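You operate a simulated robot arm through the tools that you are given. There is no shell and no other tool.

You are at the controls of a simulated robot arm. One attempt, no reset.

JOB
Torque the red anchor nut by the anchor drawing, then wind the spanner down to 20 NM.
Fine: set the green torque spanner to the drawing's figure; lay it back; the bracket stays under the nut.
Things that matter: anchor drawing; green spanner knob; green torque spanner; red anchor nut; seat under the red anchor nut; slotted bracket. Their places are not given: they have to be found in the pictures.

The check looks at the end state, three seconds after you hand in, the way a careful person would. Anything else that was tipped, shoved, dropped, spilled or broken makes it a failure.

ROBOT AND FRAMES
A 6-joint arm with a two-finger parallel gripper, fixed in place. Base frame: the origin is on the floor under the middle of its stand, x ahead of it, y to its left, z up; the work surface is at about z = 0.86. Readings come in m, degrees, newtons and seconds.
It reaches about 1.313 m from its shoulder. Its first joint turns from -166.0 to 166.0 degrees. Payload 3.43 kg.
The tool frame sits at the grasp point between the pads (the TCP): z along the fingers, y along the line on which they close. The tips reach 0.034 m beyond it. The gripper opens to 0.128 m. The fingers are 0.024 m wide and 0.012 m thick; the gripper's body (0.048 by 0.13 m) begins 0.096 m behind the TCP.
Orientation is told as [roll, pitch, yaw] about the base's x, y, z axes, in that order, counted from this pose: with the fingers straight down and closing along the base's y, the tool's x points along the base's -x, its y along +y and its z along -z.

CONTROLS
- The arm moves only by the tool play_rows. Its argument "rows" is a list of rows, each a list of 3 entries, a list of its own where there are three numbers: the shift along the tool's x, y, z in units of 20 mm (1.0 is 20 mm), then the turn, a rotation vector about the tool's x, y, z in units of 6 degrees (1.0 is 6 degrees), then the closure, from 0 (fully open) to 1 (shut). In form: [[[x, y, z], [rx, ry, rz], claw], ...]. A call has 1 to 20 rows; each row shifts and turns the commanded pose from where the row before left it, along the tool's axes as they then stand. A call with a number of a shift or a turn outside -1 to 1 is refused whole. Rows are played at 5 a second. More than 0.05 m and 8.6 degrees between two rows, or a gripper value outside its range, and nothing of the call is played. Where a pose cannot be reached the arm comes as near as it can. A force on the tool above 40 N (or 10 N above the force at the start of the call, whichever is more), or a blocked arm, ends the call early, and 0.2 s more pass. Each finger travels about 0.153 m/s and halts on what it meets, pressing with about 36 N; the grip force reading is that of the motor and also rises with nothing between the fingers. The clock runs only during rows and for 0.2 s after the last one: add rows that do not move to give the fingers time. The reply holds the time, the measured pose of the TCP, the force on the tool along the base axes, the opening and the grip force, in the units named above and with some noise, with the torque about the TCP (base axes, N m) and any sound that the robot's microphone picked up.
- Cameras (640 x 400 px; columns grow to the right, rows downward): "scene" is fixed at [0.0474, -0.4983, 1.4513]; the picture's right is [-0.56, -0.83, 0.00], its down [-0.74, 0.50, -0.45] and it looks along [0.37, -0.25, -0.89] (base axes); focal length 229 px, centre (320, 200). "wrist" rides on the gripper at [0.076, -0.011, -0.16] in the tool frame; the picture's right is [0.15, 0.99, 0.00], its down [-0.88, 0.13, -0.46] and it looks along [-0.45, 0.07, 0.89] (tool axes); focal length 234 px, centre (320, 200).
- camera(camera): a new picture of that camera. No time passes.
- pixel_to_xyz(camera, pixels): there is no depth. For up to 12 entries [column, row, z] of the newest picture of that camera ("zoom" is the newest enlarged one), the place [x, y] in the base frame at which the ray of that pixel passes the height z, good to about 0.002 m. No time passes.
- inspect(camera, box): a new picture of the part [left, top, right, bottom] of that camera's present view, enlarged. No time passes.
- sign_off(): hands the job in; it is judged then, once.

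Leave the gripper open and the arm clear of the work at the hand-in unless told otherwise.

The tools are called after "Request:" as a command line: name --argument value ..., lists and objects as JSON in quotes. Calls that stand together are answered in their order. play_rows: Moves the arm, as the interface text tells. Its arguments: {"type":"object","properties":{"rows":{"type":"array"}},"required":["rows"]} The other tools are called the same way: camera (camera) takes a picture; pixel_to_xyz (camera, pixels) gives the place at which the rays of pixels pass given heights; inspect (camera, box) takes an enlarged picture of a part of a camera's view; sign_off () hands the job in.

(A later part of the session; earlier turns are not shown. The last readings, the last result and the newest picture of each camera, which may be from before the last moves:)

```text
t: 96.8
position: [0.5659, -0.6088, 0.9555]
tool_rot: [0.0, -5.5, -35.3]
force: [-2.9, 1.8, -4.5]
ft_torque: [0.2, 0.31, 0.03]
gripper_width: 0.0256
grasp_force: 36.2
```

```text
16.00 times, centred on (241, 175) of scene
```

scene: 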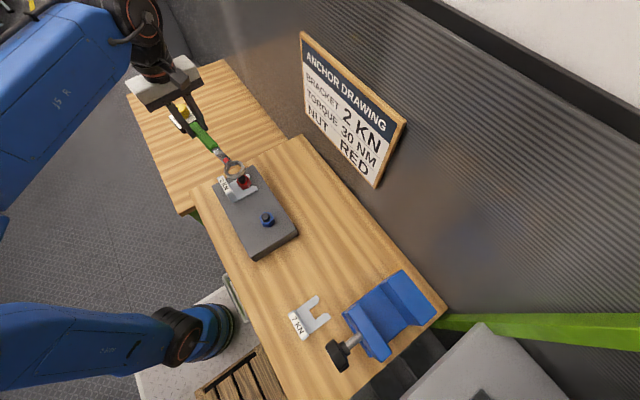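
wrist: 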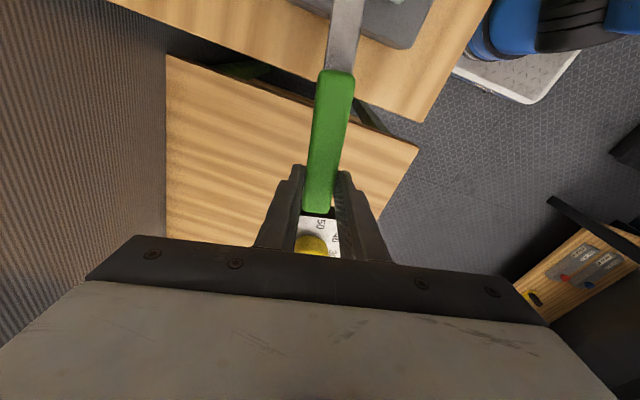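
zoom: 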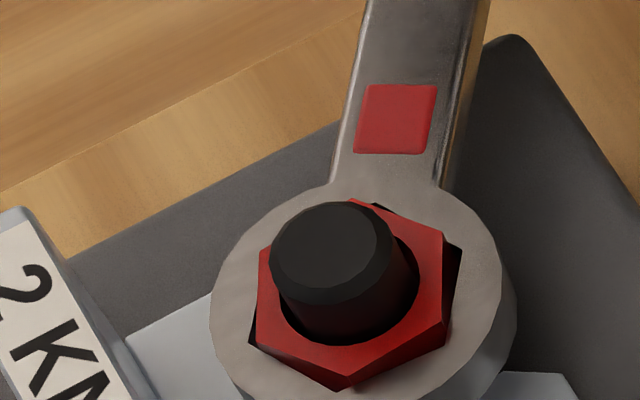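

Still easy. Next 10°, to -45°.

Request:
play_rows --rows '[[[0.01, -0.29, 0], [0.031, 0, 0.333], 0.95], [[0.005, -0.298, 0], [0.031, 0, 0.333], 0.95], [[0.005, -0.298, 0], [0.031, 0, 0.333], 0.95], [[0.005, -0.298, 0], [0.031, 0, 0.333], 0.95], [[0.005, -0.298, 0], [0.031, 0, 0.333], 0.95], [[0, 0, 0], [0, 0, 0], 0.95]]'

Request:
inspect --camera "scene" --box '[225, 165, 257, 185]'

```text
t: 98.2
position: [0.547, -0.6293, 0.9554]
tool_rot: [-0.1, -5.5, -45.3]
force: [-11.4, 6.8, -7.0]
ft_torque: [0.14, 0.21, 0.65]
gripper_width: 0.0258
grasp_force: 35.7
```

```text
16.00 times, centred on (241, 175) of scene
```

zoom: 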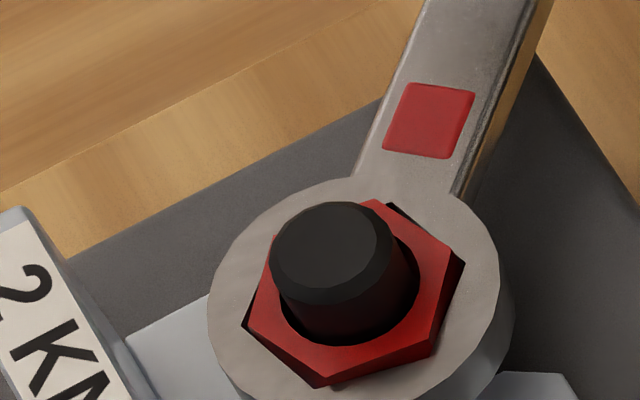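

Mostly a radial load (13 N). I'll ease 0.6 mm toward the nut and continue 6°.

Request:
play_rows --rows '[[[0.035, 0, 0], [0, 0, 0], 0.95], [[0.005, -0.298, 0], [0.031, 0, 0.333], 0.95], [[0.005, -0.298, 0], [0.031, 0, 0.333], 0.95], [[0.005, -0.298, 0], [0.031, 0, 0.333], 0.95], [[0, 0, 0], [0, 0, 0], 0.95]]'

Request:
inspect --camera "scene" --box '[225, 165, 257, 185]'

```text
t: 99.4
position: [0.5341, -0.6432, 0.9561]
tool_rot: [-0.1, -5.3, -51.4]
force: [0.6, -3.0, -5.6]
ft_torque: [-0.12, -0.09, 0.26]
gripper_width: 0.0259
grasp_force: 35.9
```

```text
16.00 times, centred on (241, 175) of scene
```

zoom: 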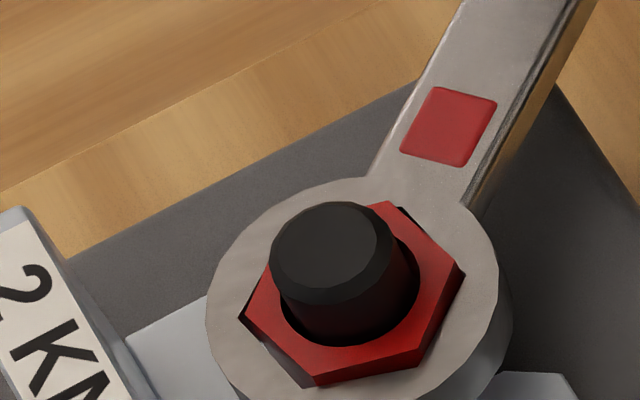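

The nut is at about 160° of turn in all and still free. I'll re-index once more: lift 60 mm, swing back 62°, and look.

Request:
play_rows --rows '[[[-0.01, -0.01, 0], [0, 0, 0], 0.95], [[-0.046, 0, -0.5], [0, 0, 0], 0.95], [[-0.046, 0, -0.5], [0, 0, 0], 0.95], [[-0.093, 0, -1], [0, 0, 0], 0.95], [[-0.093, 0, -1], [0, 0, 0], 0.95], [[0.035, 0.77, 0], [-0.08, 0, -0.861], 0.95], [[0.035, 0.77, 0], [-0.08, 0, -0.861], 0.95], [[0.035, 0.77, 0], [-0.08, 0, -0.861], 0.95], [[0.035, 0.77, 0], [-0.08, 0, -0.861], 0.95], [[0.035, 0.77, 0], [-0.08, 0, -0.861], 0.95], [[0.035, 0.77, 0], [-0.08, 0, -0.861], 0.95], [[0.035, 0.77, 0], [-0.08, 0, -0.861], 0.95], [[0.035, 0.77, 0], [-0.08, 0, -0.861], 0.95], [[0.035, 0.77, 0], [-0.08, 0, -0.861], 0.95], [[0.035, 0.77, 0], [-0.08, 0, -0.861], 0.95], [[0.035, 0.77, 0], [-0.08, 0, -0.861], 0.95], [[0.035, 0.77, 0], [-0.08, 0, -0.861], 0.95], [[0, 0, 0], [0, 0, 0], 0.95]]'

Request:
inspect --camera "scene" --box '[227, 170, 259, 195]'

Request:
inspect --camera "scene" --box '[220, 155, 252, 180]'

```text
t: 103.2
position: [0.5925, -0.4781, 1.014]
tool_rot: [-0.2, -5.2, 11.0]
force: [0.7, 0.2, -5.3]
ft_torque: [-0.04, 0.1, -0.04]
gripper_width: 0.0256
grasp_force: 36.5
```

```text
16.00 times, centred on (243, 182) of scene
```

zoom: 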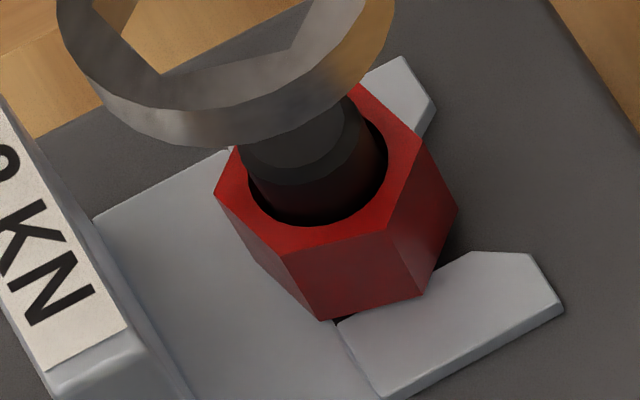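

```text
16.00 times, centred on (236, 168) of scene
```

zoom: 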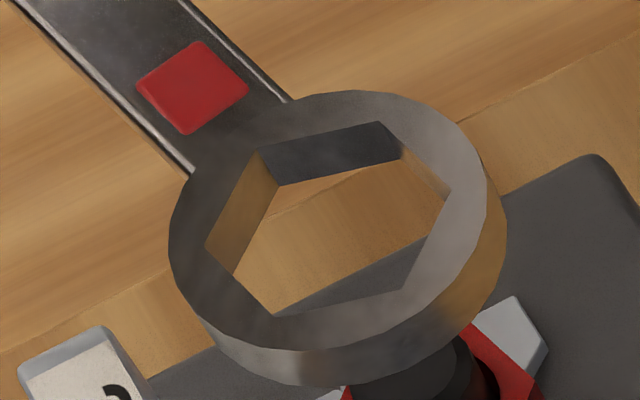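

The nut has dropped about 2.3 mm in all and is nearing the bracket. I'll go down again with the same trim as last time.

Request:
play_rows --rows '[[[-0.054, 0.03, 0], [0, 0, 0], 0.95], [[0.0696, 0, 0.75], [0, 0, 0], 0.95], [[0.0696, 0, 0.75], [0, 0, 0], 0.95], [[0.0464, 0, 0.5], [0, 0, 0], 0.95], [[0.0139, 0, 0.15], [0, 0, 0], 0.95], [[0.0139, 0, 0.15], [0, 0, 0], 0.95], [[0, 0, 0], [0, 0, 0], 0.95]]'

Request:
inspect --camera "scene" --box '[225, 165, 257, 185]'

```text
t: 104.8
position: [0.5935, -0.4775, 0.9685]
tool_rot: [-0.3, -5.2, 10.9]
force: [0.0, 0.4, -4.3]
ft_torque: [-0.01, 0.05, 0.02]
gripper_width: 0.0259
grasp_force: 36.2
```

```text
16.00 times, centred on (241, 175) of scene
```

zoom: 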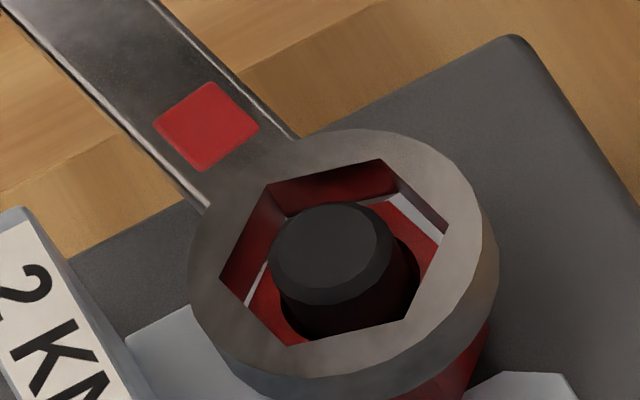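

Well aligned and free. I'll lower 13 mm more in small steps.

Request:
play_rows --rows '[[[0.0116, 0, 0.125], [0, 0, 0], 0.95], [[0.0116, 0, 0.125], [0, 0, 0], 0.95], [[0.0116, 0, 0.125], [0, 0, 0], 0.95], [[0.0116, 0, 0.125], [0, 0, 0], 0.95], [[0.0139, 0, 0.15], [0, 0, 0], 0.95], [[0, 0, 0], [0, 0, 0], 0.95]]'

Request:
inspect --camera "scene" --box '[225, 165, 257, 185]'

```text
t: 106.2
position: [0.5937, -0.4777, 0.9551]
tool_rot: [-0.2, -5.2, 11.0]
force: [0.6, -0.8, -5.1]
ft_torque: [-0.02, 0.08, 0.01]
gripper_width: 0.0256
grasp_force: 36.5
```

```text
16.00 times, centred on (241, 175) of scene
```

zoom: 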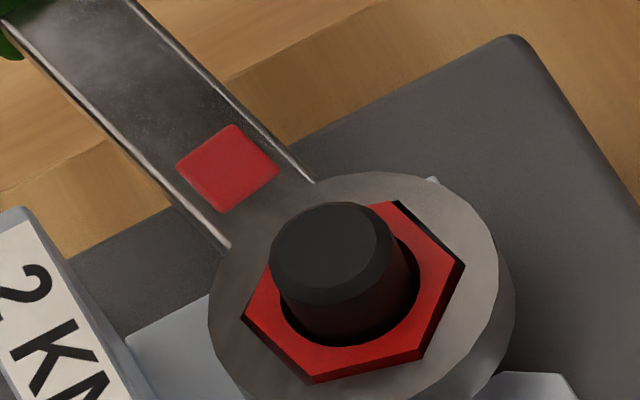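

Engaged. I'll lower 1.5 mm and swing 30° clockwise in 3° rows.

Request:
play_rows --rows '[[[0.007, 0, 0.075], [0, 0, 0], 0.95], [[0.0117, -0.445, 0], [0.0464, 0, 0.5], 0.95], [[0.0117, -0.445, 0], [0.0464, 0, 0.5], 0.95], [[0.0117, -0.445, 0], [0.0464, 0, 0.5], 0.95], [[0.0117, -0.445, 0], [0.0464, 0, 0.5], 0.95], [[0.0117, -0.445, 0], [0.0464, 0, 0.5], 0.95], [[0.0117, -0.445, 0], [0.0464, 0, 0.5], 0.95], [[0.0117, -0.445, 0], [0.0464, 0, 0.5], 0.95], [[0.0117, -0.445, 0], [0.0464, 0, 0.5], 0.95], [[0.0117, -0.445, 0], [0.0464, 0, 0.5], 0.95], [[0.0117, -0.445, 0], [0.0464, 0, 0.5], 0.95], [[0, 0, 0], [0, 0, 0], 0.95]]'

Request:
inspect --camera "scene" --box '[225, 165, 257, 185]'

```text
t: 108.8
position: [0.5882, -0.5666, 0.9552]
tool_rot: [-0.3, -5.3, -19.2]
force: [-10.6, 4.0, -5.4]
ft_torque: [0.06, 0.14, -0.09]
gripper_width: 0.0257
grasp_force: 36.0
```

```text
16.00 times, centred on (241, 175) of scene
```

zoom: 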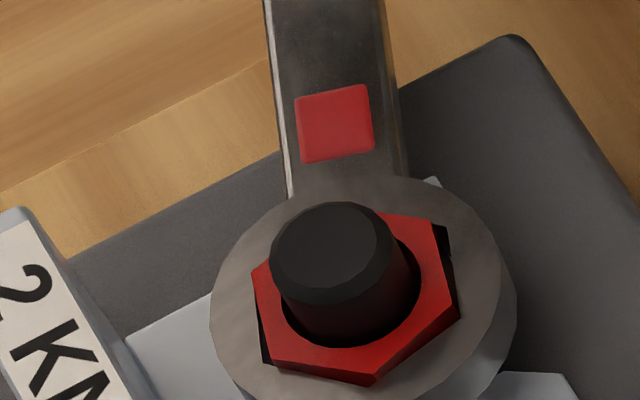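

Only a radial push (11 N). I'll ease 0.6 mm inward and swing the next 30°.

Request:
play_rows --rows '[[[0.03, 0, 0], [0, 0, 0], 0.95], [[0.0127, -0.445, 0], [0.0464, 0, 0.5], 0.95], [[0.0127, -0.445, 0], [0.0464, 0, 0.5], 0.95], [[0.0127, -0.445, 0], [0.0464, 0, 0.5], 0.95], [[0.0127, -0.445, 0], [0.0464, 0, 0.5], 0.95], [[0.0127, -0.445, 0], [0.0464, 0, 0.5], 0.95], [[0.0127, -0.445, 0], [0.0464, 0, 0.5], 0.95], [[0.0127, -0.445, 0], [0.0464, 0, 0.5], 0.95], [[0.0127, -0.445, 0], [0.0464, 0, 0.5], 0.95], [[0.0127, -0.445, 0], [0.0464, 0, 0.5], 0.95], [[0.0127, -0.445, 0], [0.0464, 0, 0.5], 0.95], [[0, 0, 0], [0, 0, 0], 0.95]]'

Request:
inspect --camera "scene" --box '[225, 165, 257, 185]'

```text
t: 111.4
position: [0.5372, -0.6393, 0.9526]
tool_rot: [-0.2, -5.4, -49.3]
force: [8.7, -9.6, -6.7]
ft_torque: [-0.52, -0.47, 0.22]
gripper_width: 0.0256
grasp_force: 35.9
```

```text
16.00 times, centred on (241, 175) of scene
```

zoom: 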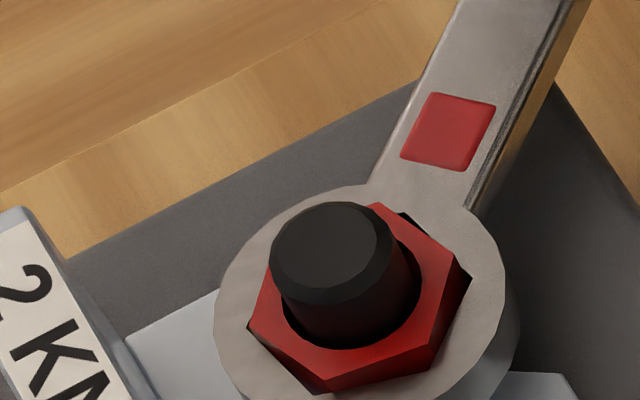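

Some radial load and perhaps a first slight torque (about 0.2–0.3 N m). I'll ease outward and swing 4° more.

Request:
play_rows --rows '[[[-0.03, 0, 0], [0, 0, 0], 0.95], [[0.005, -0.298, 0], [0.031, 0, 0.333], 0.95], [[0.005, -0.298, 0], [0.031, 0, 0.333], 0.95], [[0, 0, 0], [0, 0, 0], 0.95]]'

Request:
inspect --camera "scene" --box '[225, 165, 257, 185]'

```text
t: 112.4
position: [0.5294, -0.6461, 0.953]
tool_rot: [-0.2, -5.4, -53.3]
force: [5.0, -14.1, -5.1]
ft_torque: [-0.35, -0.08, 0.86]
gripper_width: 0.0258
grasp_force: 35.6
```

```text
16.00 times, centred on (241, 175) of scene
```

zoom: 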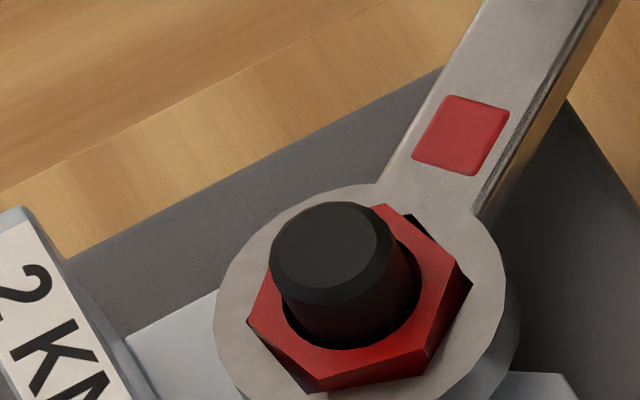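

I'll re-index again: ease, lift 60 mm, swing back 64° and look.

Request:
play_rows --rows '[[[-0.041, -0.012, 0], [0, 0, 0], 0.95], [[-0.046, 0, -0.5], [0, 0, 0], 0.95], [[-0.046, 0, -0.5], [0, 0, 0], 0.95], [[-0.093, 0, -1], [0, 0, 0], 0.95], [[-0.093, 0, -1], [0, 0, 0], 0.95], [[0.0374, 0.7987, 0], [-0.083, 0, -0.893], 0.95], [[0.0374, 0.7987, 0], [-0.083, 0, -0.893], 0.95], [[0.0374, 0.7987, 0], [-0.083, 0, -0.893], 0.95], [[0.0374, 0.7987, 0], [-0.083, 0, -0.893], 0.95], [[0.0374, 0.7987, 0], [-0.083, 0, -0.893], 0.95], [[0.0374, 0.7987, 0], [-0.083, 0, -0.893], 0.95], [[0.0374, 0.7987, 0], [-0.083, 0, -0.893], 0.95], [[0.0374, 0.7987, 0], [-0.083, 0, -0.893], 0.95], [[0.0374, 0.7987, 0], [-0.083, 0, -0.893], 0.95], [[0.0374, 0.7987, 0], [-0.083, 0, -0.893], 0.95], [[0.0374, 0.7987, 0], [-0.083, 0, -0.893], 0.95], [[0.0374, 0.7987, 0], [-0.083, 0, -0.893], 0.95], [[0, 0, 0], [0, 0, 0], 0.95]]'

Request:
inspect --camera "scene" --box '[227, 170, 259, 195]'

Request:
inspect --camera "scene" --box '[220, 155, 252, 180]'

```text
t: 116.2
position: [0.594, -0.4776, 1.0129]
tool_rot: [-0.2, -5.2, 11.3]
force: [0.1, 0.5, -6.0]
ft_torque: [-0.02, 0.08, 0.0]
gripper_width: 0.0257
grasp_force: 36.4
```

```text
16.00 times, centred on (243, 182) of scene
```

zoom: 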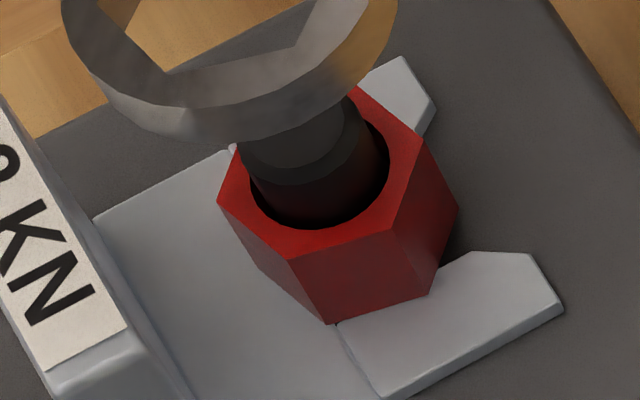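

```text
16.00 times, centred on (236, 168) of scene
```

zoom: 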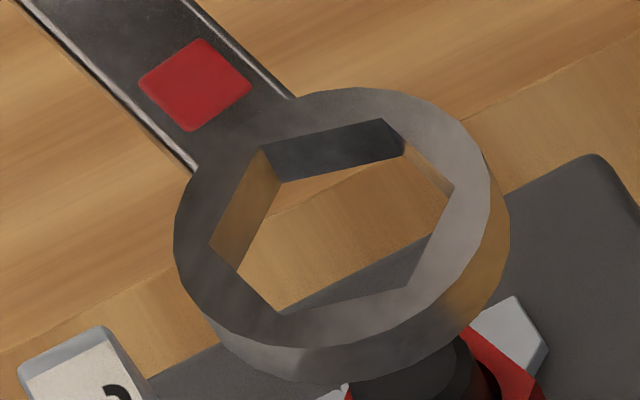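

The nut now seems to sit on the bracket, with the dark gap gone. The nut's corners are about 3.5° more counter-clockwise than the ring, so I'll turn the ring 3.5°, trim, and lower 44 mm.

Request:
play_rows --rows '[[[-0.007, 0.288, 0], [-0.027, 0, -0.2915], 0.95], [[-0.007, 0.288, 0], [-0.027, 0, -0.2915], 0.95], [[0.0696, 0, 0.75], [0, 0, 0], 0.95], [[0.0696, 0, 0.75], [0, 0, 0], 0.95], [[0.0464, 0, 0.5], [0, 0, 0], 0.95], [[0.0139, 0, 0.15], [0, 0, 0], 0.95], [[0, 0, 0], [0, 0, 0], 0.95]]'

Request:
inspect --camera "scene" --box '[225, 165, 257, 185]'

```text
t: 117.8
position: [0.5941, -0.4646, 0.9695]
tool_rot: [-0.1, -5.2, 14.8]
force: [0.1, -0.1, -5.7]
ft_torque: [0.02, 0.11, 0.03]
gripper_width: 0.0259
grasp_force: 35.8
```

```text
16.00 times, centred on (241, 175) of scene
```

zoom: 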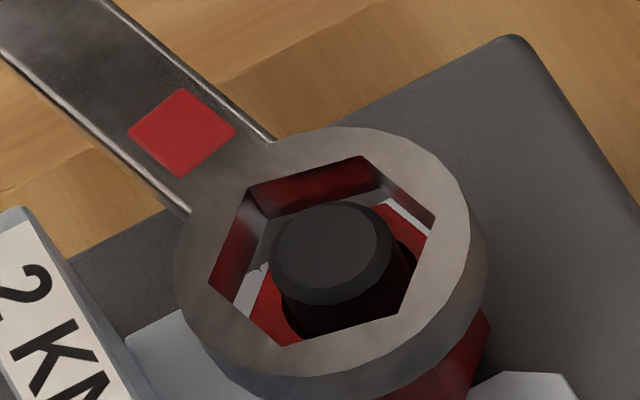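

The ring is about 1.5 mm too far left in this view. I'll shift it (-1.5,-1.5) mm and lower 6 mm.

Request:
play_rows --rows '[[[0.09, -0.053, 0], [0, 0, 0], 0.95], [[0.0139, 0, 0.15], [0, 0, 0], 0.95], [[0.0139, 0, 0.15], [0, 0, 0], 0.95], [[0, 0, 0], [0, 0, 0], 0.95]]'

Request:
inspect --camera "scene" --box '[225, 165, 257, 185]'

```text
t: 118.8
position: [0.5925, -0.4658, 0.9635]
tool_rot: [-0.3, -5.1, 14.8]
force: [-0.4, 0.8, -5.0]
ft_torque: [-0.03, 0.08, 0.01]
gripper_width: 0.0256
grasp_force: 35.9
```

```text
16.00 times, centred on (241, 175) of scene
```

zoom: 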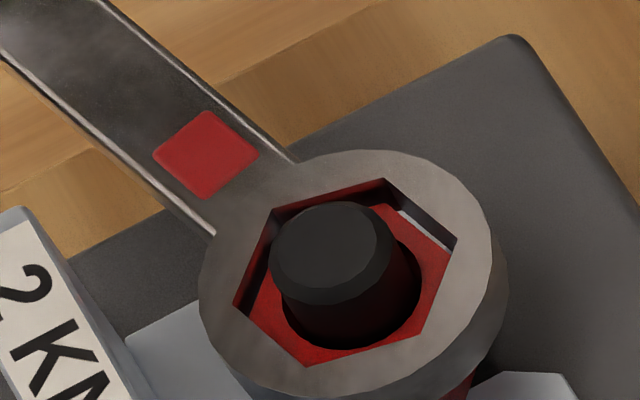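

It has slipped on. I'll lower 10 mm more and swing 30° clockwise.

Request:
play_rows --rows '[[[0.0139, 0, 0.15], [0, 0, 0], 0.95], [[0.0139, 0, 0.15], [0, 0, 0], 0.95], [[0.0186, 0, 0.2], [0, 0, 0], 0.95], [[0, 0, 0], [0, 0, 0], 0.95]]'

Request:
play_rows --rows '[[[0.0117, -0.445, 0], [0.0464, 0, 0.5], 0.95], [[0.0117, -0.445, 0], [0.0464, 0, 0.5], 0.95], [[0.0117, -0.445, 0], [0.0464, 0, 0.5], 0.95], [[0.0117, -0.445, 0], [0.0464, 0, 0.5], 0.95], [[0.0117, -0.445, 0], [0.0464, 0, 0.5], 0.95], [[0, 0, 0], [0, 0, 0], 0.95]]'

Request:
inspect --camera "scene" --box '[225, 165, 257, 185]'

```text
t: 119.8
position: [0.5893, -0.4666, 0.9534]
tool_rot: [-0.2, -5.2, 14.9]
force: [4.7, 2.3, -3.9]
ft_torque: [0.03, 0.1, -0.18]
gripper_width: 0.0255
grasp_force: 35.7
```

```text
t: 121.2
position: [0.5967, -0.5098, 0.9523]
tool_rot: [-0.2, -5.2, -0.2]
force: [17.0, 2.6, -3.8]
ft_torque: [0.06, -0.31, -0.25]
gripper_width: 0.0255
grasp_force: 35.6
```

```text
16.00 times, centred on (241, 175) of scene
```

zoom: 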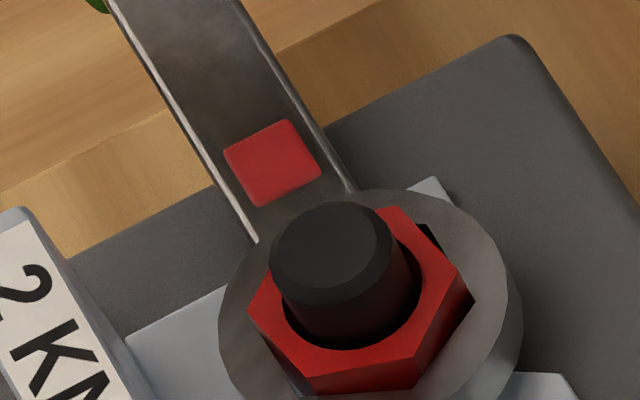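

A 17 N radial load. I'll ease outward 0.8 mm and swing 10° more.

Request:
play_rows --rows '[[[-0.042, 0.01, 0], [0, 0, 0], 0.95], [[0, 0, 0], [0, 0, 0], 0.95]]'

Request:
play_rows --rows '[[[0.005, -0.298, 0], [0.031, 0, 0.333], 0.95], [[0.005, -0.298, 0], [0.031, 0, 0.333], 0.95], [[0.005, -0.298, 0], [0.031, 0, 0.333], 0.95], [[0.005, -0.298, 0], [0.031, 0, 0.333], 0.95], [[0.005, -0.298, 0], [0.031, 0, 0.333], 0.95], [[0, 0, 0], [0, 0, 0], 0.95]]'

Request:
inspect --camera "scene" --box '[225, 165, 257, 185]'

```text
t: 121.8
position: [0.5965, -0.5102, 0.9523]
tool_rot: [-0.1, -5.3, -0.3]
force: [-3.0, -0.7, -10.2]
ft_torque: [-0.05, -0.82, 0.23]
gripper_width: 0.0259
grasp_force: 36.0
```

```text
t: 123.2
position: [0.5954, -0.5398, 0.9535]
tool_rot: [-0.2, -5.2, -10.4]
force: [-28.6, 7.0, -0.5]
ft_torque: [0.24, 1.18, 0.03]
gripper_width: 0.0255
grasp_force: 35.8
```

```text
16.00 times, centred on (241, 175) of scene
```

zoom: 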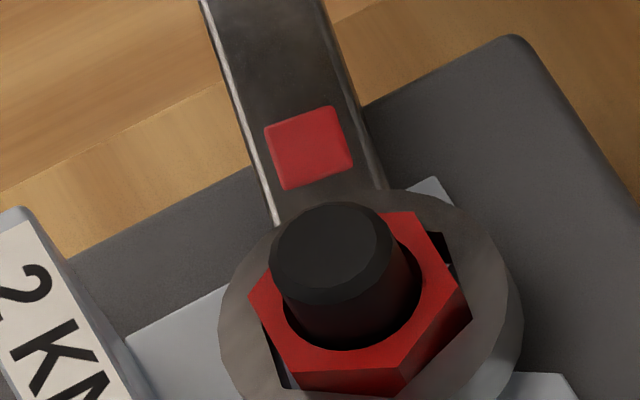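

A 29 N radial load now the other way, and the ring is near the bracket. I'll raise 3 mm and ease 1.2 mm inward, then read.

Request:
play_rows --rows '[[[0.03, 0, 0], [0, 0, 0], 0.95], [[0.016, 0, -0.15], [0, 0, 0], 0.95], [[0, 0, 0], [0, 0, 0], 0.95]]'

Request:
inspect --camera "scene" --box '[225, 165, 257, 185]'

```text
t: 124.0
position: [0.594, -0.5398, 0.9548]
tool_rot: [-0.1, -5.4, -10.3]
force: [-8.7, -0.3, -9.0]
ft_torque: [-0.14, -0.41, 0.37]
gripper_width: 0.026
grasp_force: 35.3
```

```text
16.00 times, centred on (241, 175) of scene
```

zoom: 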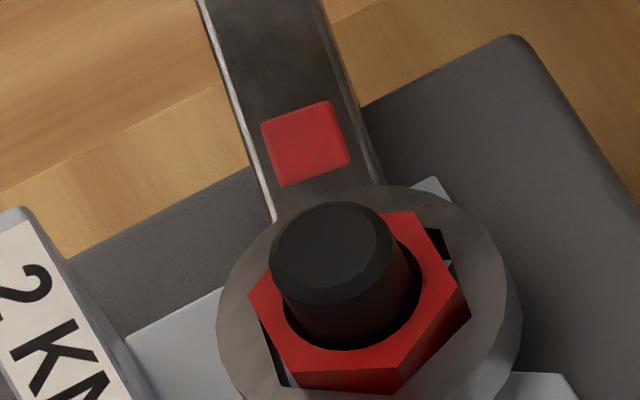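

Better (9 N). I'll ease a little more inward and swing 8° in 2° rows.

Request:
play_rows --rows '[[[0.022, 0, 0], [0, 0, 0], 0.95], [[0.005, -0.298, 0], [0.031, 0, 0.333], 0.95], [[0.005, -0.298, 0], [0.031, 0, 0.333], 0.95], [[0.005, -0.298, 0], [0.031, 0, 0.333], 0.95], [[0.005, -0.298, 0], [0.031, 0, 0.333], 0.95], [[0, 0, 0], [0, 0, 0], 0.95]]'

Request:
inspect --camera "scene" --box '[225, 165, 257, 185]'

```text
t: 125.4
position: [0.5882, -0.5631, 0.9578]
tool_rot: [-0.2, -5.4, -18.3]
force: [21.4, -1.5, -10.9]
ft_torque: [-0.11, -1.32, -0.42]
gripper_width: 0.0259
grasp_force: 36.3
```

```text
16.00 times, centred on (241, 175) of scene
```

zoom: 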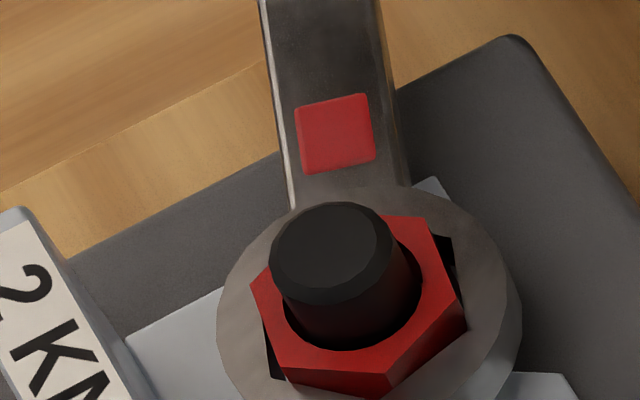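

A torque of about 0.5 N m on the nut is now building. I'll ease outward 0.8 mm and continue 6°.

Request:
play_rows --rows '[[[-0.04, 0, 0], [0, 0, 0], 0.95], [[0, 0, 0], [0, 0, 0], 0.95]]'

Request:
play_rows --rows '[[[0.005, -0.298, 0], [0.031, 0, 0.333], 0.95], [[0.005, -0.298, 0], [0.031, 0, 0.333], 0.95], [[0.005, -0.298, 0], [0.031, 0, 0.333], 0.95], [[0, 0, 0], [0, 0, 0], 0.95]]'

Request:
inspect --camera "scene" --box '[225, 165, 257, 185]'

```text
t: 126.0
position: [0.588, -0.5654, 0.9565]
tool_rot: [-0.3, -5.2, -18.3]
force: [21.3, -4.0, -1.2]
ft_torque: [0.22, 0.09, -0.22]
gripper_width: 0.0255
grasp_force: 36.0
```

```text
t: 127.0
position: [0.5815, -0.5821, 0.9564]
tool_rot: [-0.2, -5.3, -24.5]
force: [5.6, 5.4, -10.0]
ft_torque: [0.0, -0.76, -0.75]
gripper_width: 0.0257
grasp_force: 36.0
```

```text
16.00 times, centred on (241, 175) of scene
```

zoom: 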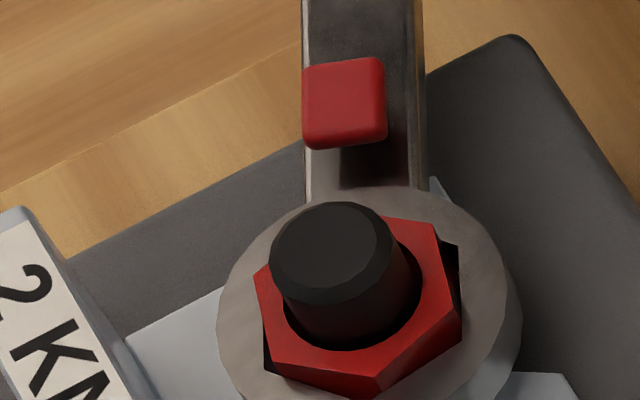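

The red square on the spanner's shank has popped up. It looks like the torque indicator has tripped, so I stop turning and look closer.

Request:
inspect --camera "scene" --box '[215, 140, 275, 195]'

Request:
camera --camera "wrist"

Request:
play_rows --rows '[[[0, 0, 0], [0, 0, 0], 0.95]]'

```text
7.27 times, centred on (245, 168) of scene
```

zoom: 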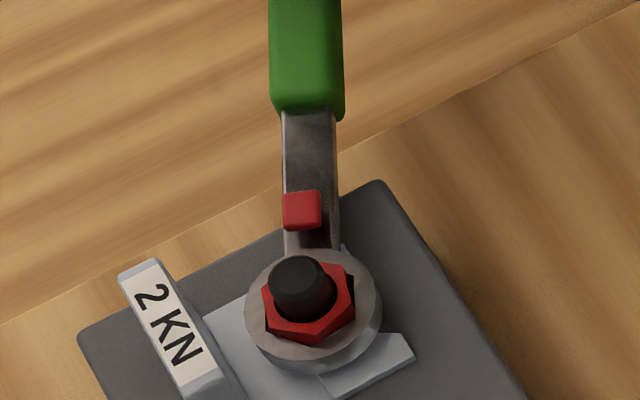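

```text
taken
```

wrist: 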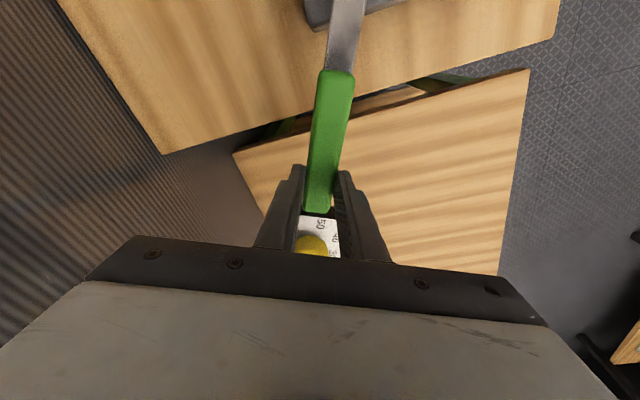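

```text
t: 127.4
position: [0.5813, -0.5818, 0.9575]
tool_rot: [-0.3, -5.4, -24.4]
force: [1.5, 5.8, -12.0]
ft_torque: [-0.08, -0.8, -0.51]
gripper_width: 0.0256
grasp_force: 35.9
```

The indicator is up: the set torque has been reached, so no more turning. I'll back the ring off 3° within its play to unload, then check before lifting.

Request:
play_rows --rows '[[[0.003, 0.148, 0], [-0.0155, 0, -0.1665], 0.95], [[0.003, 0.148, 0], [-0.0155, 0, -0.1665], 0.95], [[0.003, 0.148, 0], [-0.0155, 0, -0.1665], 0.95], [[0, 0, 0], [0, 0, 0], 0.95]]'

Request:
inspect --camera "scene" --box '[225, 165, 257, 185]'

```text
t: 128.4
position: [0.5844, -0.5732, 0.9575]
tool_rot: [-0.3, -5.4, -21.3]
force: [-0.5, -0.8, -4.2]
ft_torque: [0.05, 0.14, 0.06]
gripper_width: 0.0256
grasp_force: 35.9
```

```text
16.00 times, centred on (241, 175) of scene
```

zoom: 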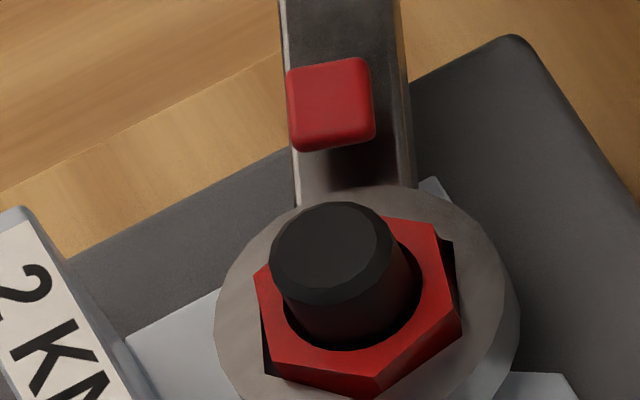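

The indicator stays up, the nut has not moved back, and the ring is force-free. I'll lift it straight off, 60 mm.

Request:
play_rows --rows '[[[-0.023, 0, -0.25], [0, 0, 0], 0.95], [[-0.023, 0, -0.25], [0, 0, 0], 0.95], [[-0.046, 0, -0.5], [0, 0, 0], 0.95], [[-0.093, 0, -1], [0, 0, 0], 0.95], [[-0.093, 0, -1], [0, 0, 0], 0.95], [[0, 0, 0], [0, 0, 0], 0.95]]'

Request:
inspect --camera "scene" --box '[200, 130, 290, 220]'

```text
t: 129.8
position: [0.5852, -0.571, 1.014]
tool_rot: [-0.2, -5.2, -21.4]
force: [-0.6, 1.1, -5.7]
ft_torque: [-0.01, 0.09, 0.02]
gripper_width: 0.0257
grasp_force: 35.8
```

```text
4.44 times, centred on (245, 175) of scene
```

zoom: 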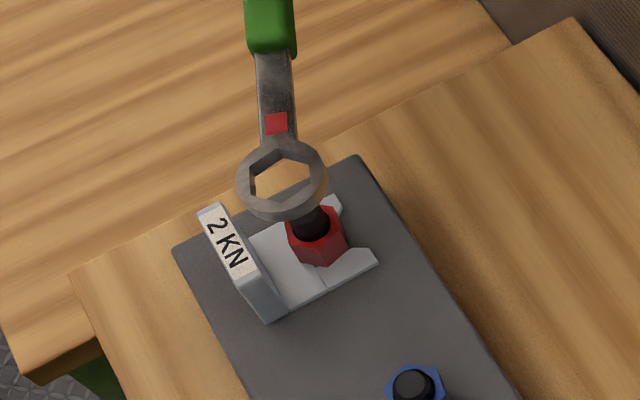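

The ring is clear of the nut, the bracket is still under it, and the indicator has gone flush again. Now I turn back to yaw 0 and carry the spanner back toward its old place, TCP at about (0.385,-0.655), at this height.

Request:
play_rows --rows '[[[0, 0, 0], [-0.083, 0, -0.892], 0.95], [[0, 0, 0], [-0.083, 0, -0.892], 0.95], [[0, 0, 0], [-0.083, 0, -0.892], 0.95], [[0, 0, 0], [-0.083, 0, -0.892], 0.95], [[0.98, -0.42, -0.0925], [0, 0, 0], 0.95], [[0.98, -0.42, -0.0925], [0, 0, 0], 0.95], [[0.98, -0.42, -0.0925], [0, 0, 0], 0.95], [[0.98, -0.42, -0.0925], [0, 0, 0], 0.95], [[0.98, -0.42, -0.0925], [0, 0, 0], 0.95], [[0.98, -0.42, -0.0925], [0, 0, 0], 0.95], [[0.98, -0.42, -0.0925], [0, 0, 0], 0.95], [[0.98, -0.42, -0.0925], [0, 0, 0], 0.95], [[0.98, -0.42, -0.0925], [0, 0, 0], 0.95], [[0.98, -0.42, -0.0925], [0, 0, 0], 0.95], [[0, 0, 0], [0, 0, 0], 0.95]]'

Request:
camera --camera "scene"

Request:
inspect --camera "scene" --box '[204, 150, 284, 200]'

Request:
camera --camera "wrist"

```text
t: 133.0
position: [0.387, -0.6566, 1.0192]
tool_rot: [-0.1, -5.2, 0.1]
force: [-0.3, 0.3, -5.5]
ft_torque: [-0.02, 0.06, 0.02]
gripper_width: 0.0256
grasp_force: 36.3
```

```text
taken
```

scene: 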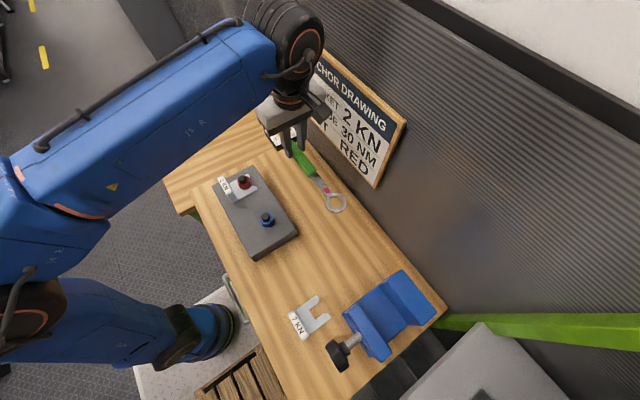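

```text
8.00 times, centred on (244, 175) of scene
```

zoom: 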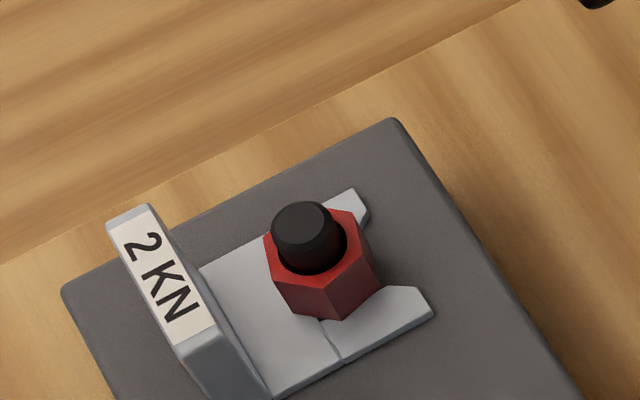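

```text
taken
```

wrist: 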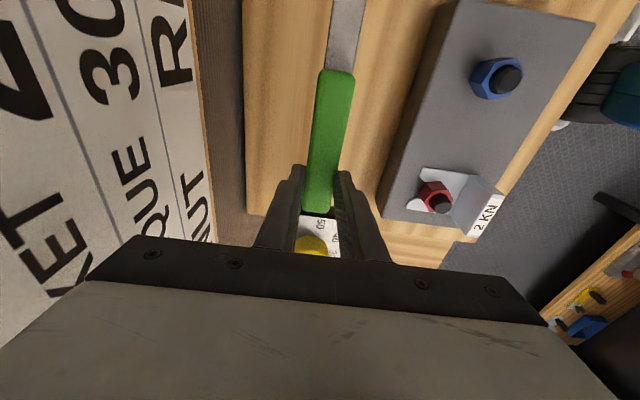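

The bracket and nut look right, with the nut seated on the 2 KN bracket. I'm over the spanner's old place at (0.387,-0.657). I'll lower 100 mm, then feel for the table.

Request:
play_rows --rows '[[[0.093, 0, 1], [0, 0, 0], 0.95], [[0.093, 0, 1], [0, 0, 0], 0.95], [[0.093, 0, 1], [0, 0, 0], 0.95], [[0.093, 0, 1], [0, 0, 0], 0.95], [[0.093, 0, 1], [0, 0, 0], 0.95], [[0, 0, 0], [0, 0, 0], 0.95]]'

Request:
inspect --camera "scene" --box '[260, 130, 356, 220]'

```text
t: 134.4
position: [0.3871, -0.6584, 0.9151]
tool_rot: [-0.3, -5.3, 0.1]
force: [-0.3, -0.2, -5.6]
ft_torque: [0.01, 0.09, 0.01]
gripper_width: 0.0257
grasp_force: 36.2
```

```text
4.44 times, centred on (308, 175) of scene
```

zoom: 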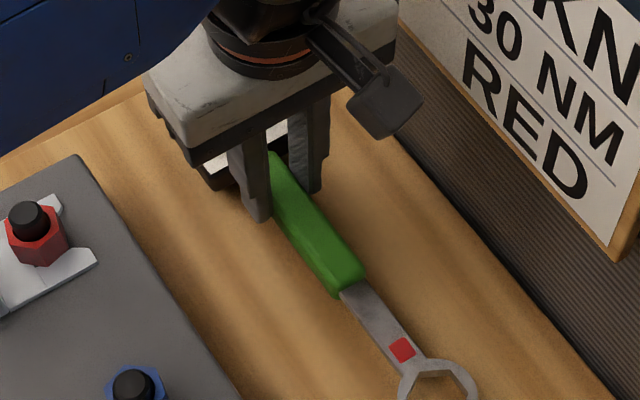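

I'll lower further in 3 mm steps and watch for table contact.

Request:
play_rows --rows '[[[0.014, 0, 0.15], [0, 0, 0], 0.95], [[0.014, 0, 0.15], [0, 0, 0], 0.95], [[0, 0, 0], [0, 0, 0], 0.95]]'

Request:
play_rows --rows '[[[0.009, 0, 0.1], [0, 0, 0], 0.95], [[0.009, 0, 0.1], [0, 0, 0], 0.95], [[0, 0, 0], [0, 0, 0], 0.95]]'

```text
t: 135.2
position: [0.3877, -0.6567, 0.9095]
tool_rot: [-0.3, -5.3, 0.1]
force: [0.7, 0.0, -4.3]
ft_torque: [0.0, 0.11, 0.01]
gripper_width: 0.0257
grasp_force: 36.5
```

```text
t: 136.0
position: [0.3861, -0.6585, 0.9069]
tool_rot: [-0.4, -5.2, 0.2]
force: [0.8, -0.6, -5.5]
ft_torque: [-0.03, 0.09, -0.01]
gripper_width: 0.0257
grasp_force: 36.0
```

Request:
play_rows --rows '[[[0.009, 0, 0.1], [0, 0, 0], 0.95], [[0, 0, 0], [0, 0, 0], 0.95]]'

Request:
play_rows --rows '[[[0.009, 0, 0.1], [0, 0, 0], 0.95], [[0, 0, 0], [0, 0, 0], 0.95]]'

Request:
inspect --camera "scene" --box '[290, 170, 360, 230]'

```text
t: 136.6
position: [0.387, -0.6579, 0.9051]
tool_rot: [-0.2, -5.2, 0.1]
force: [0.4, 0.0, -5.3]
ft_torque: [0.01, 0.09, 0.0]
gripper_width: 0.0259
grasp_force: 35.8
```

```text
t: 137.2
position: [0.386, -0.6576, 0.9041]
tool_rot: [-0.2, -5.2, 0.2]
force: [-0.2, -0.7, -5.8]
ft_torque: [0.0, 0.09, -0.03]
gripper_width: 0.026
grasp_force: 35.9
```

```text
6.67 times, centred on (325, 200) of scene
```

zoom: 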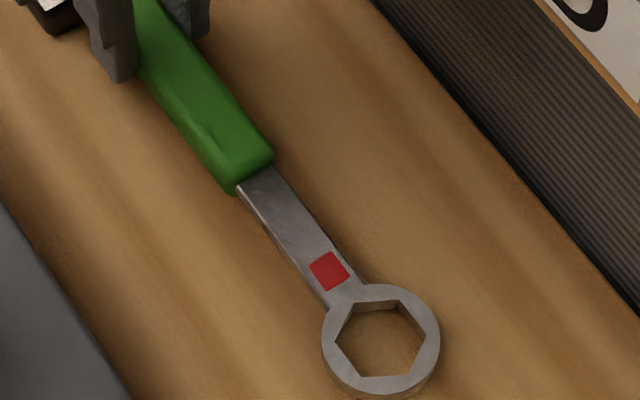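

Almost down. 1 mm steps now.

Request:
play_rows --rows '[[[0.005, 0, 0.06], [0, 0, 0], 0.95], [[0, 0, 0], [0, 0, 0], 0.95]]'

Request:
play_rows --rows '[[[0.005, 0, 0.06], [0, 0, 0], 0.95], [[0, 0, 0], [0, 0, 0], 0.95]]'

Request:
play_rows --rows '[[[0.004, 0, 0.05], [0, 0, 0], 0.95], [[0, 0, 0], [0, 0, 0], 0.95]]'

```text
t: 137.8
position: [0.387, -0.6576, 0.9028]
tool_rot: [-0.3, -5.3, 0.1]
force: [-1.5, -1.0, 0.0]
ft_torque: [0.12, -0.31, -0.04]
gripper_width: 0.0256
grasp_force: 35.9
```

```text
t: 138.4
position: [0.3872, -0.6576, 0.902]
tool_rot: [-0.5, -5.2, 0.1]
force: [-2.9, -9.0, 29.7]
ft_torque: [0.3, 0.45, -0.06]
gripper_width: 0.0255
grasp_force: 35.6
```

```text
t: 138.8
position: [0.3873, -0.6563, 0.9026]
tool_rot: [-0.6, -5.3, 0.2]
force: [-2.3, -2.1, 6.3]
ft_torque: [0.32, -0.36, 0.07]
gripper_width: 0.0256
grasp_force: 35.7
stopped in row 2: the force on the tool passed its limit at 44 N (the readings are from after the stop); the commanded pose is now the measured one
```

The spanner rests on the table. I'll open the fingers to 51 mm, then lift straight up 60 mm.

Request:
play_rows --rows '[[[0, 0, 0], [0, 0, 0], 0.78], [[0, 0, 0], [0, 0, 0], 0.7], [[0, 0, 0], [0, 0, 0], 0.6], [[0, 0, 0], [0, 0, 0], 0.6]]'

Request:
play_rows --rows '[[[-0.023, 0, -0.25], [0, 0, 0], 0.6], [[-0.046, 0, -0.5], [0, 0, 0], 0.6], [[-0.093, 0, -1], [0, 0, 0], 0.6], [[-0.093, 0, -1], [0, 0, 0], 0.6], [[-0.023, 0, -0.25], [0, 0, 0], 0.6], [[0, 0, 0], [0, 0, 0], 0.6]]'

Request:
camera --camera "scene"

Request:
camera --camera "wrist"

```text
t: 139.8
position: [0.3873, -0.6579, 0.9021]
tool_rot: [-0.5, -5.3, 0.1]
force: [-0.5, 0.6, 0.0]
ft_torque: [0.0, 0.0, -0.01]
gripper_width: 0.0514
grasp_force: 0.1
```

```text
t: 141.2
position: [0.3876, -0.6576, 0.9625]
tool_rot: [-0.5, -5.4, 0.2]
force: [0.2, 1.1, -0.2]
ft_torque: [0.0, -0.02, 0.0]
gripper_width: 0.0511
grasp_force: 0.1
```

```text
taken
```

scene: 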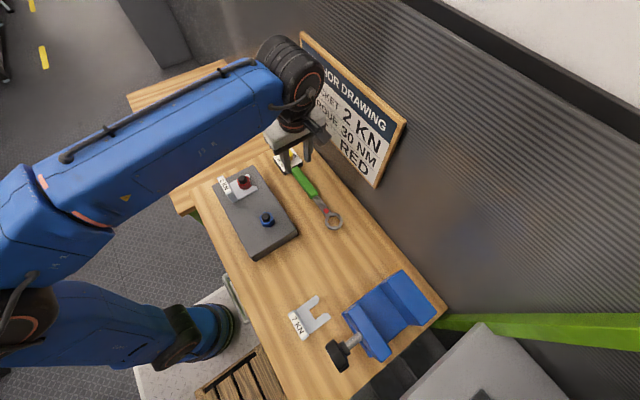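

```text
taken
```

wrist: 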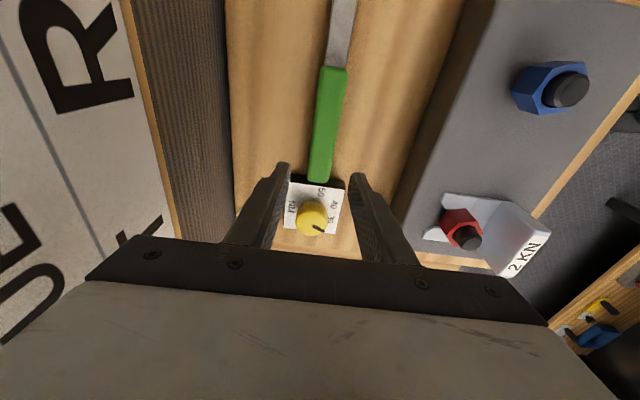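

The spanner lies back in its old spot, with the ring at (333,219) as at the start. Now I'll take out the tilt, rise, go over the knob at about (0.457,-0.657), and turn to yaw -65 for winding down clockwise.

Request:
play_rows --rows '[[[0, 0, -0.5], [0, 0.445, 0], 0.6], [[0, 0, -0.5], [0, 0.445, 0], 0.6], [[0, 0, -0.75], [0, 0, 0], 0.6], [[-0.875, 0, 0], [0, 0, 0], 0.6], [[-0.875, 0, 0], [0, 0, 0], 0.6], [[-0.875, 0, 0], [0, 0, 0], 0.6], [[-0.875, 0, 0], [0, 0, 0], 0.6], [[0, 0, 0], [0, 0, 0.985], 0.6], [[0, 0, 0], [0, 0, 0.985], 0.6], [[0, 0, 0], [0, 0, 0.985], 0.6], [[0, 0, 0], [0, 0, 0.985], 0.6], [[0, 0, 0], [0, 0, 0.985], 0.6], [[0, 0, 0], [0, 0, 0.985], 0.6], [[0, 0, 0], [0, 0, 0.985], 0.6], [[0, 0, 0], [0, 0, 0.985], 0.6], [[0, 0, 0], [0, 0, 0.985], 0.6], [[0, 0, 0], [0, 0, 0.985], 0.6], [[0, 0, 0], [0, 0, 0.985], 0.6], [[0, 0, 0], [0, 0, 0], 0.6]]'

Request:
camera --camera "wrist"

Request:
inspect --camera "wrist" --box '[280, 110, 376, 190]'

Request:
inspect --camera "scene" --box '[200, 130, 360, 230]'

```text
t: 145.2
position: [0.4568, -0.6572, 0.996]
tool_rot: [-0.2, -0.4, -65.1]
force: [0.1, 0.0, -1.5]
ft_torque: [-0.02, 0.02, 0.0]
gripper_width: 0.0514
grasp_force: 0.1
```

```text
taken
```

wrist: 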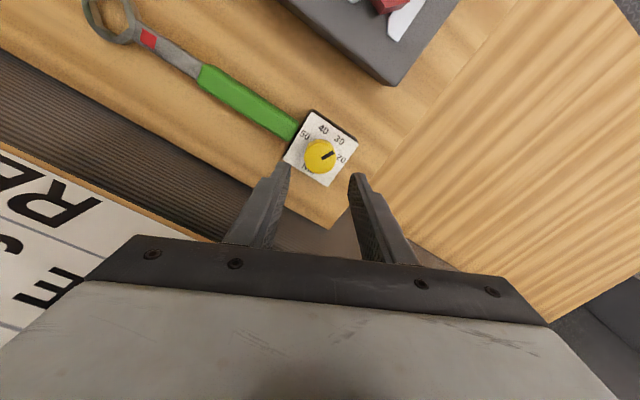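

```text
5.00 times, centred on (328, 150) of wrist
```

zoom: 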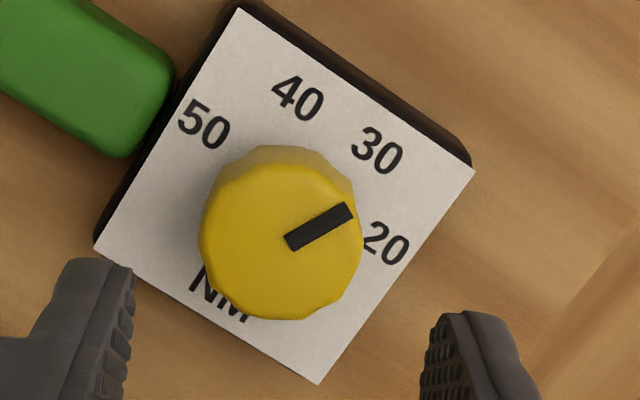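

```text
4.00 times, centred on (280, 180) of scene
```

zoom: 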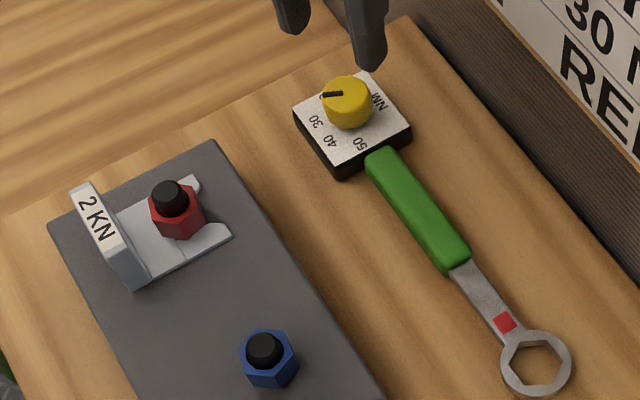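

The dial still reads 30 (pointer about 63° relative to the axis) and the spanner lies at +1°. The knob is about 2 mm to +y of the tool. I'll trim, come down to z≈0.927 and grip the knob.

Request:
play_rows --rows '[[[0.11, 0.05, 0.69], [0, 0, 0], 0.6], [[0, 0, 0.69], [0, 0, 0], 0.6], [[0, 0, 0.69], [0, 0, 0], 0.6], [[0, 0, 0.69], [0, 0, 0], 0.6], [[0, 0, 0.69], [0, 0, 0], 0.6], [[0, 0, 0], [0, 0, 0], 0.6]]'

Request:
inspect --camera "wrist" --box '[270, 120, 382, 200]'

```text
t: 146.6
position: [0.4572, -0.6554, 0.9285]
tool_rot: [-0.3, -0.3, -64.9]
force: [-0.3, 0.3, -0.3]
ft_torque: [-0.01, 0.02, -0.03]
gripper_width: 0.051
grasp_force: 0.0
```

```text
5.00 times, centred on (326, 160) of wrist
```

zoom: 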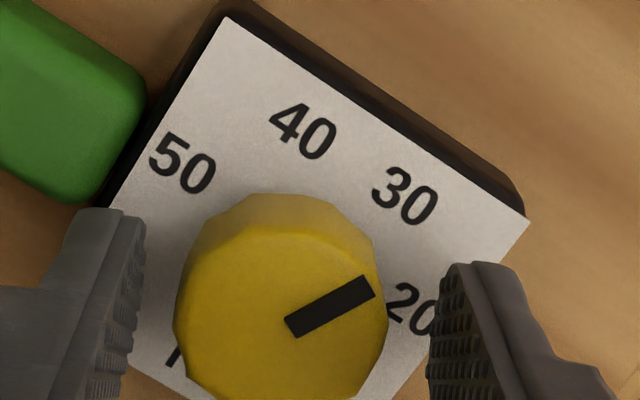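

The knob is between the fingers. I'll close on it, press down about 2.3 mm, and turn the first 15° clockwise.

Request:
play_rows --rows '[[[0, -0.04, 0], [0, 0, 0], 0.6], [[0, 0, 0], [0, 0, 0], 0.66], [[0, 0, 0], [0, 0, 0], 0.7], [[0, 0, 0], [0, 0, 0], 0.75], [[0, 0, 0], [0, 0, 0], 0.85], [[0, 0, 0], [0, 0, 0], 0.85]]'

Request:
play_rows --rows '[[[0, 0, 0.06], [0, 0, 0], 0.85], [[0, 0, 0.055], [0, 0, 0], 0.85], [[0, 0, 0], [0, 0, 0], 0.85]]'

Request:
inspect --camera "wrist" --box '[270, 120, 382, 200]'

```text
t: 148.0
position: [0.4572, -0.6559, 0.9281]
tool_rot: [-0.3, -0.5, -65.0]
force: [-1.1, -0.6, 0.7]
ft_torque: [0.1, -0.28, -0.02]
gripper_width: 0.0344
grasp_force: 36.2
```

```text
t: 148.8
position: [0.456, -0.6538, 0.9277]
tool_rot: [-0.2, -0.7, -64.9]
force: [11.6, -0.9, 29.5]
ft_torque: [0.04, -0.51, -0.02]
gripper_width: 0.0348
grasp_force: 36.0
```

```text
5.00 times, centred on (326, 160) of wrist
```

zoom: 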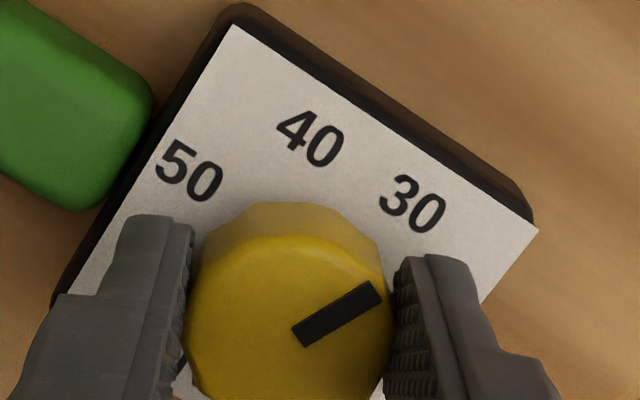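

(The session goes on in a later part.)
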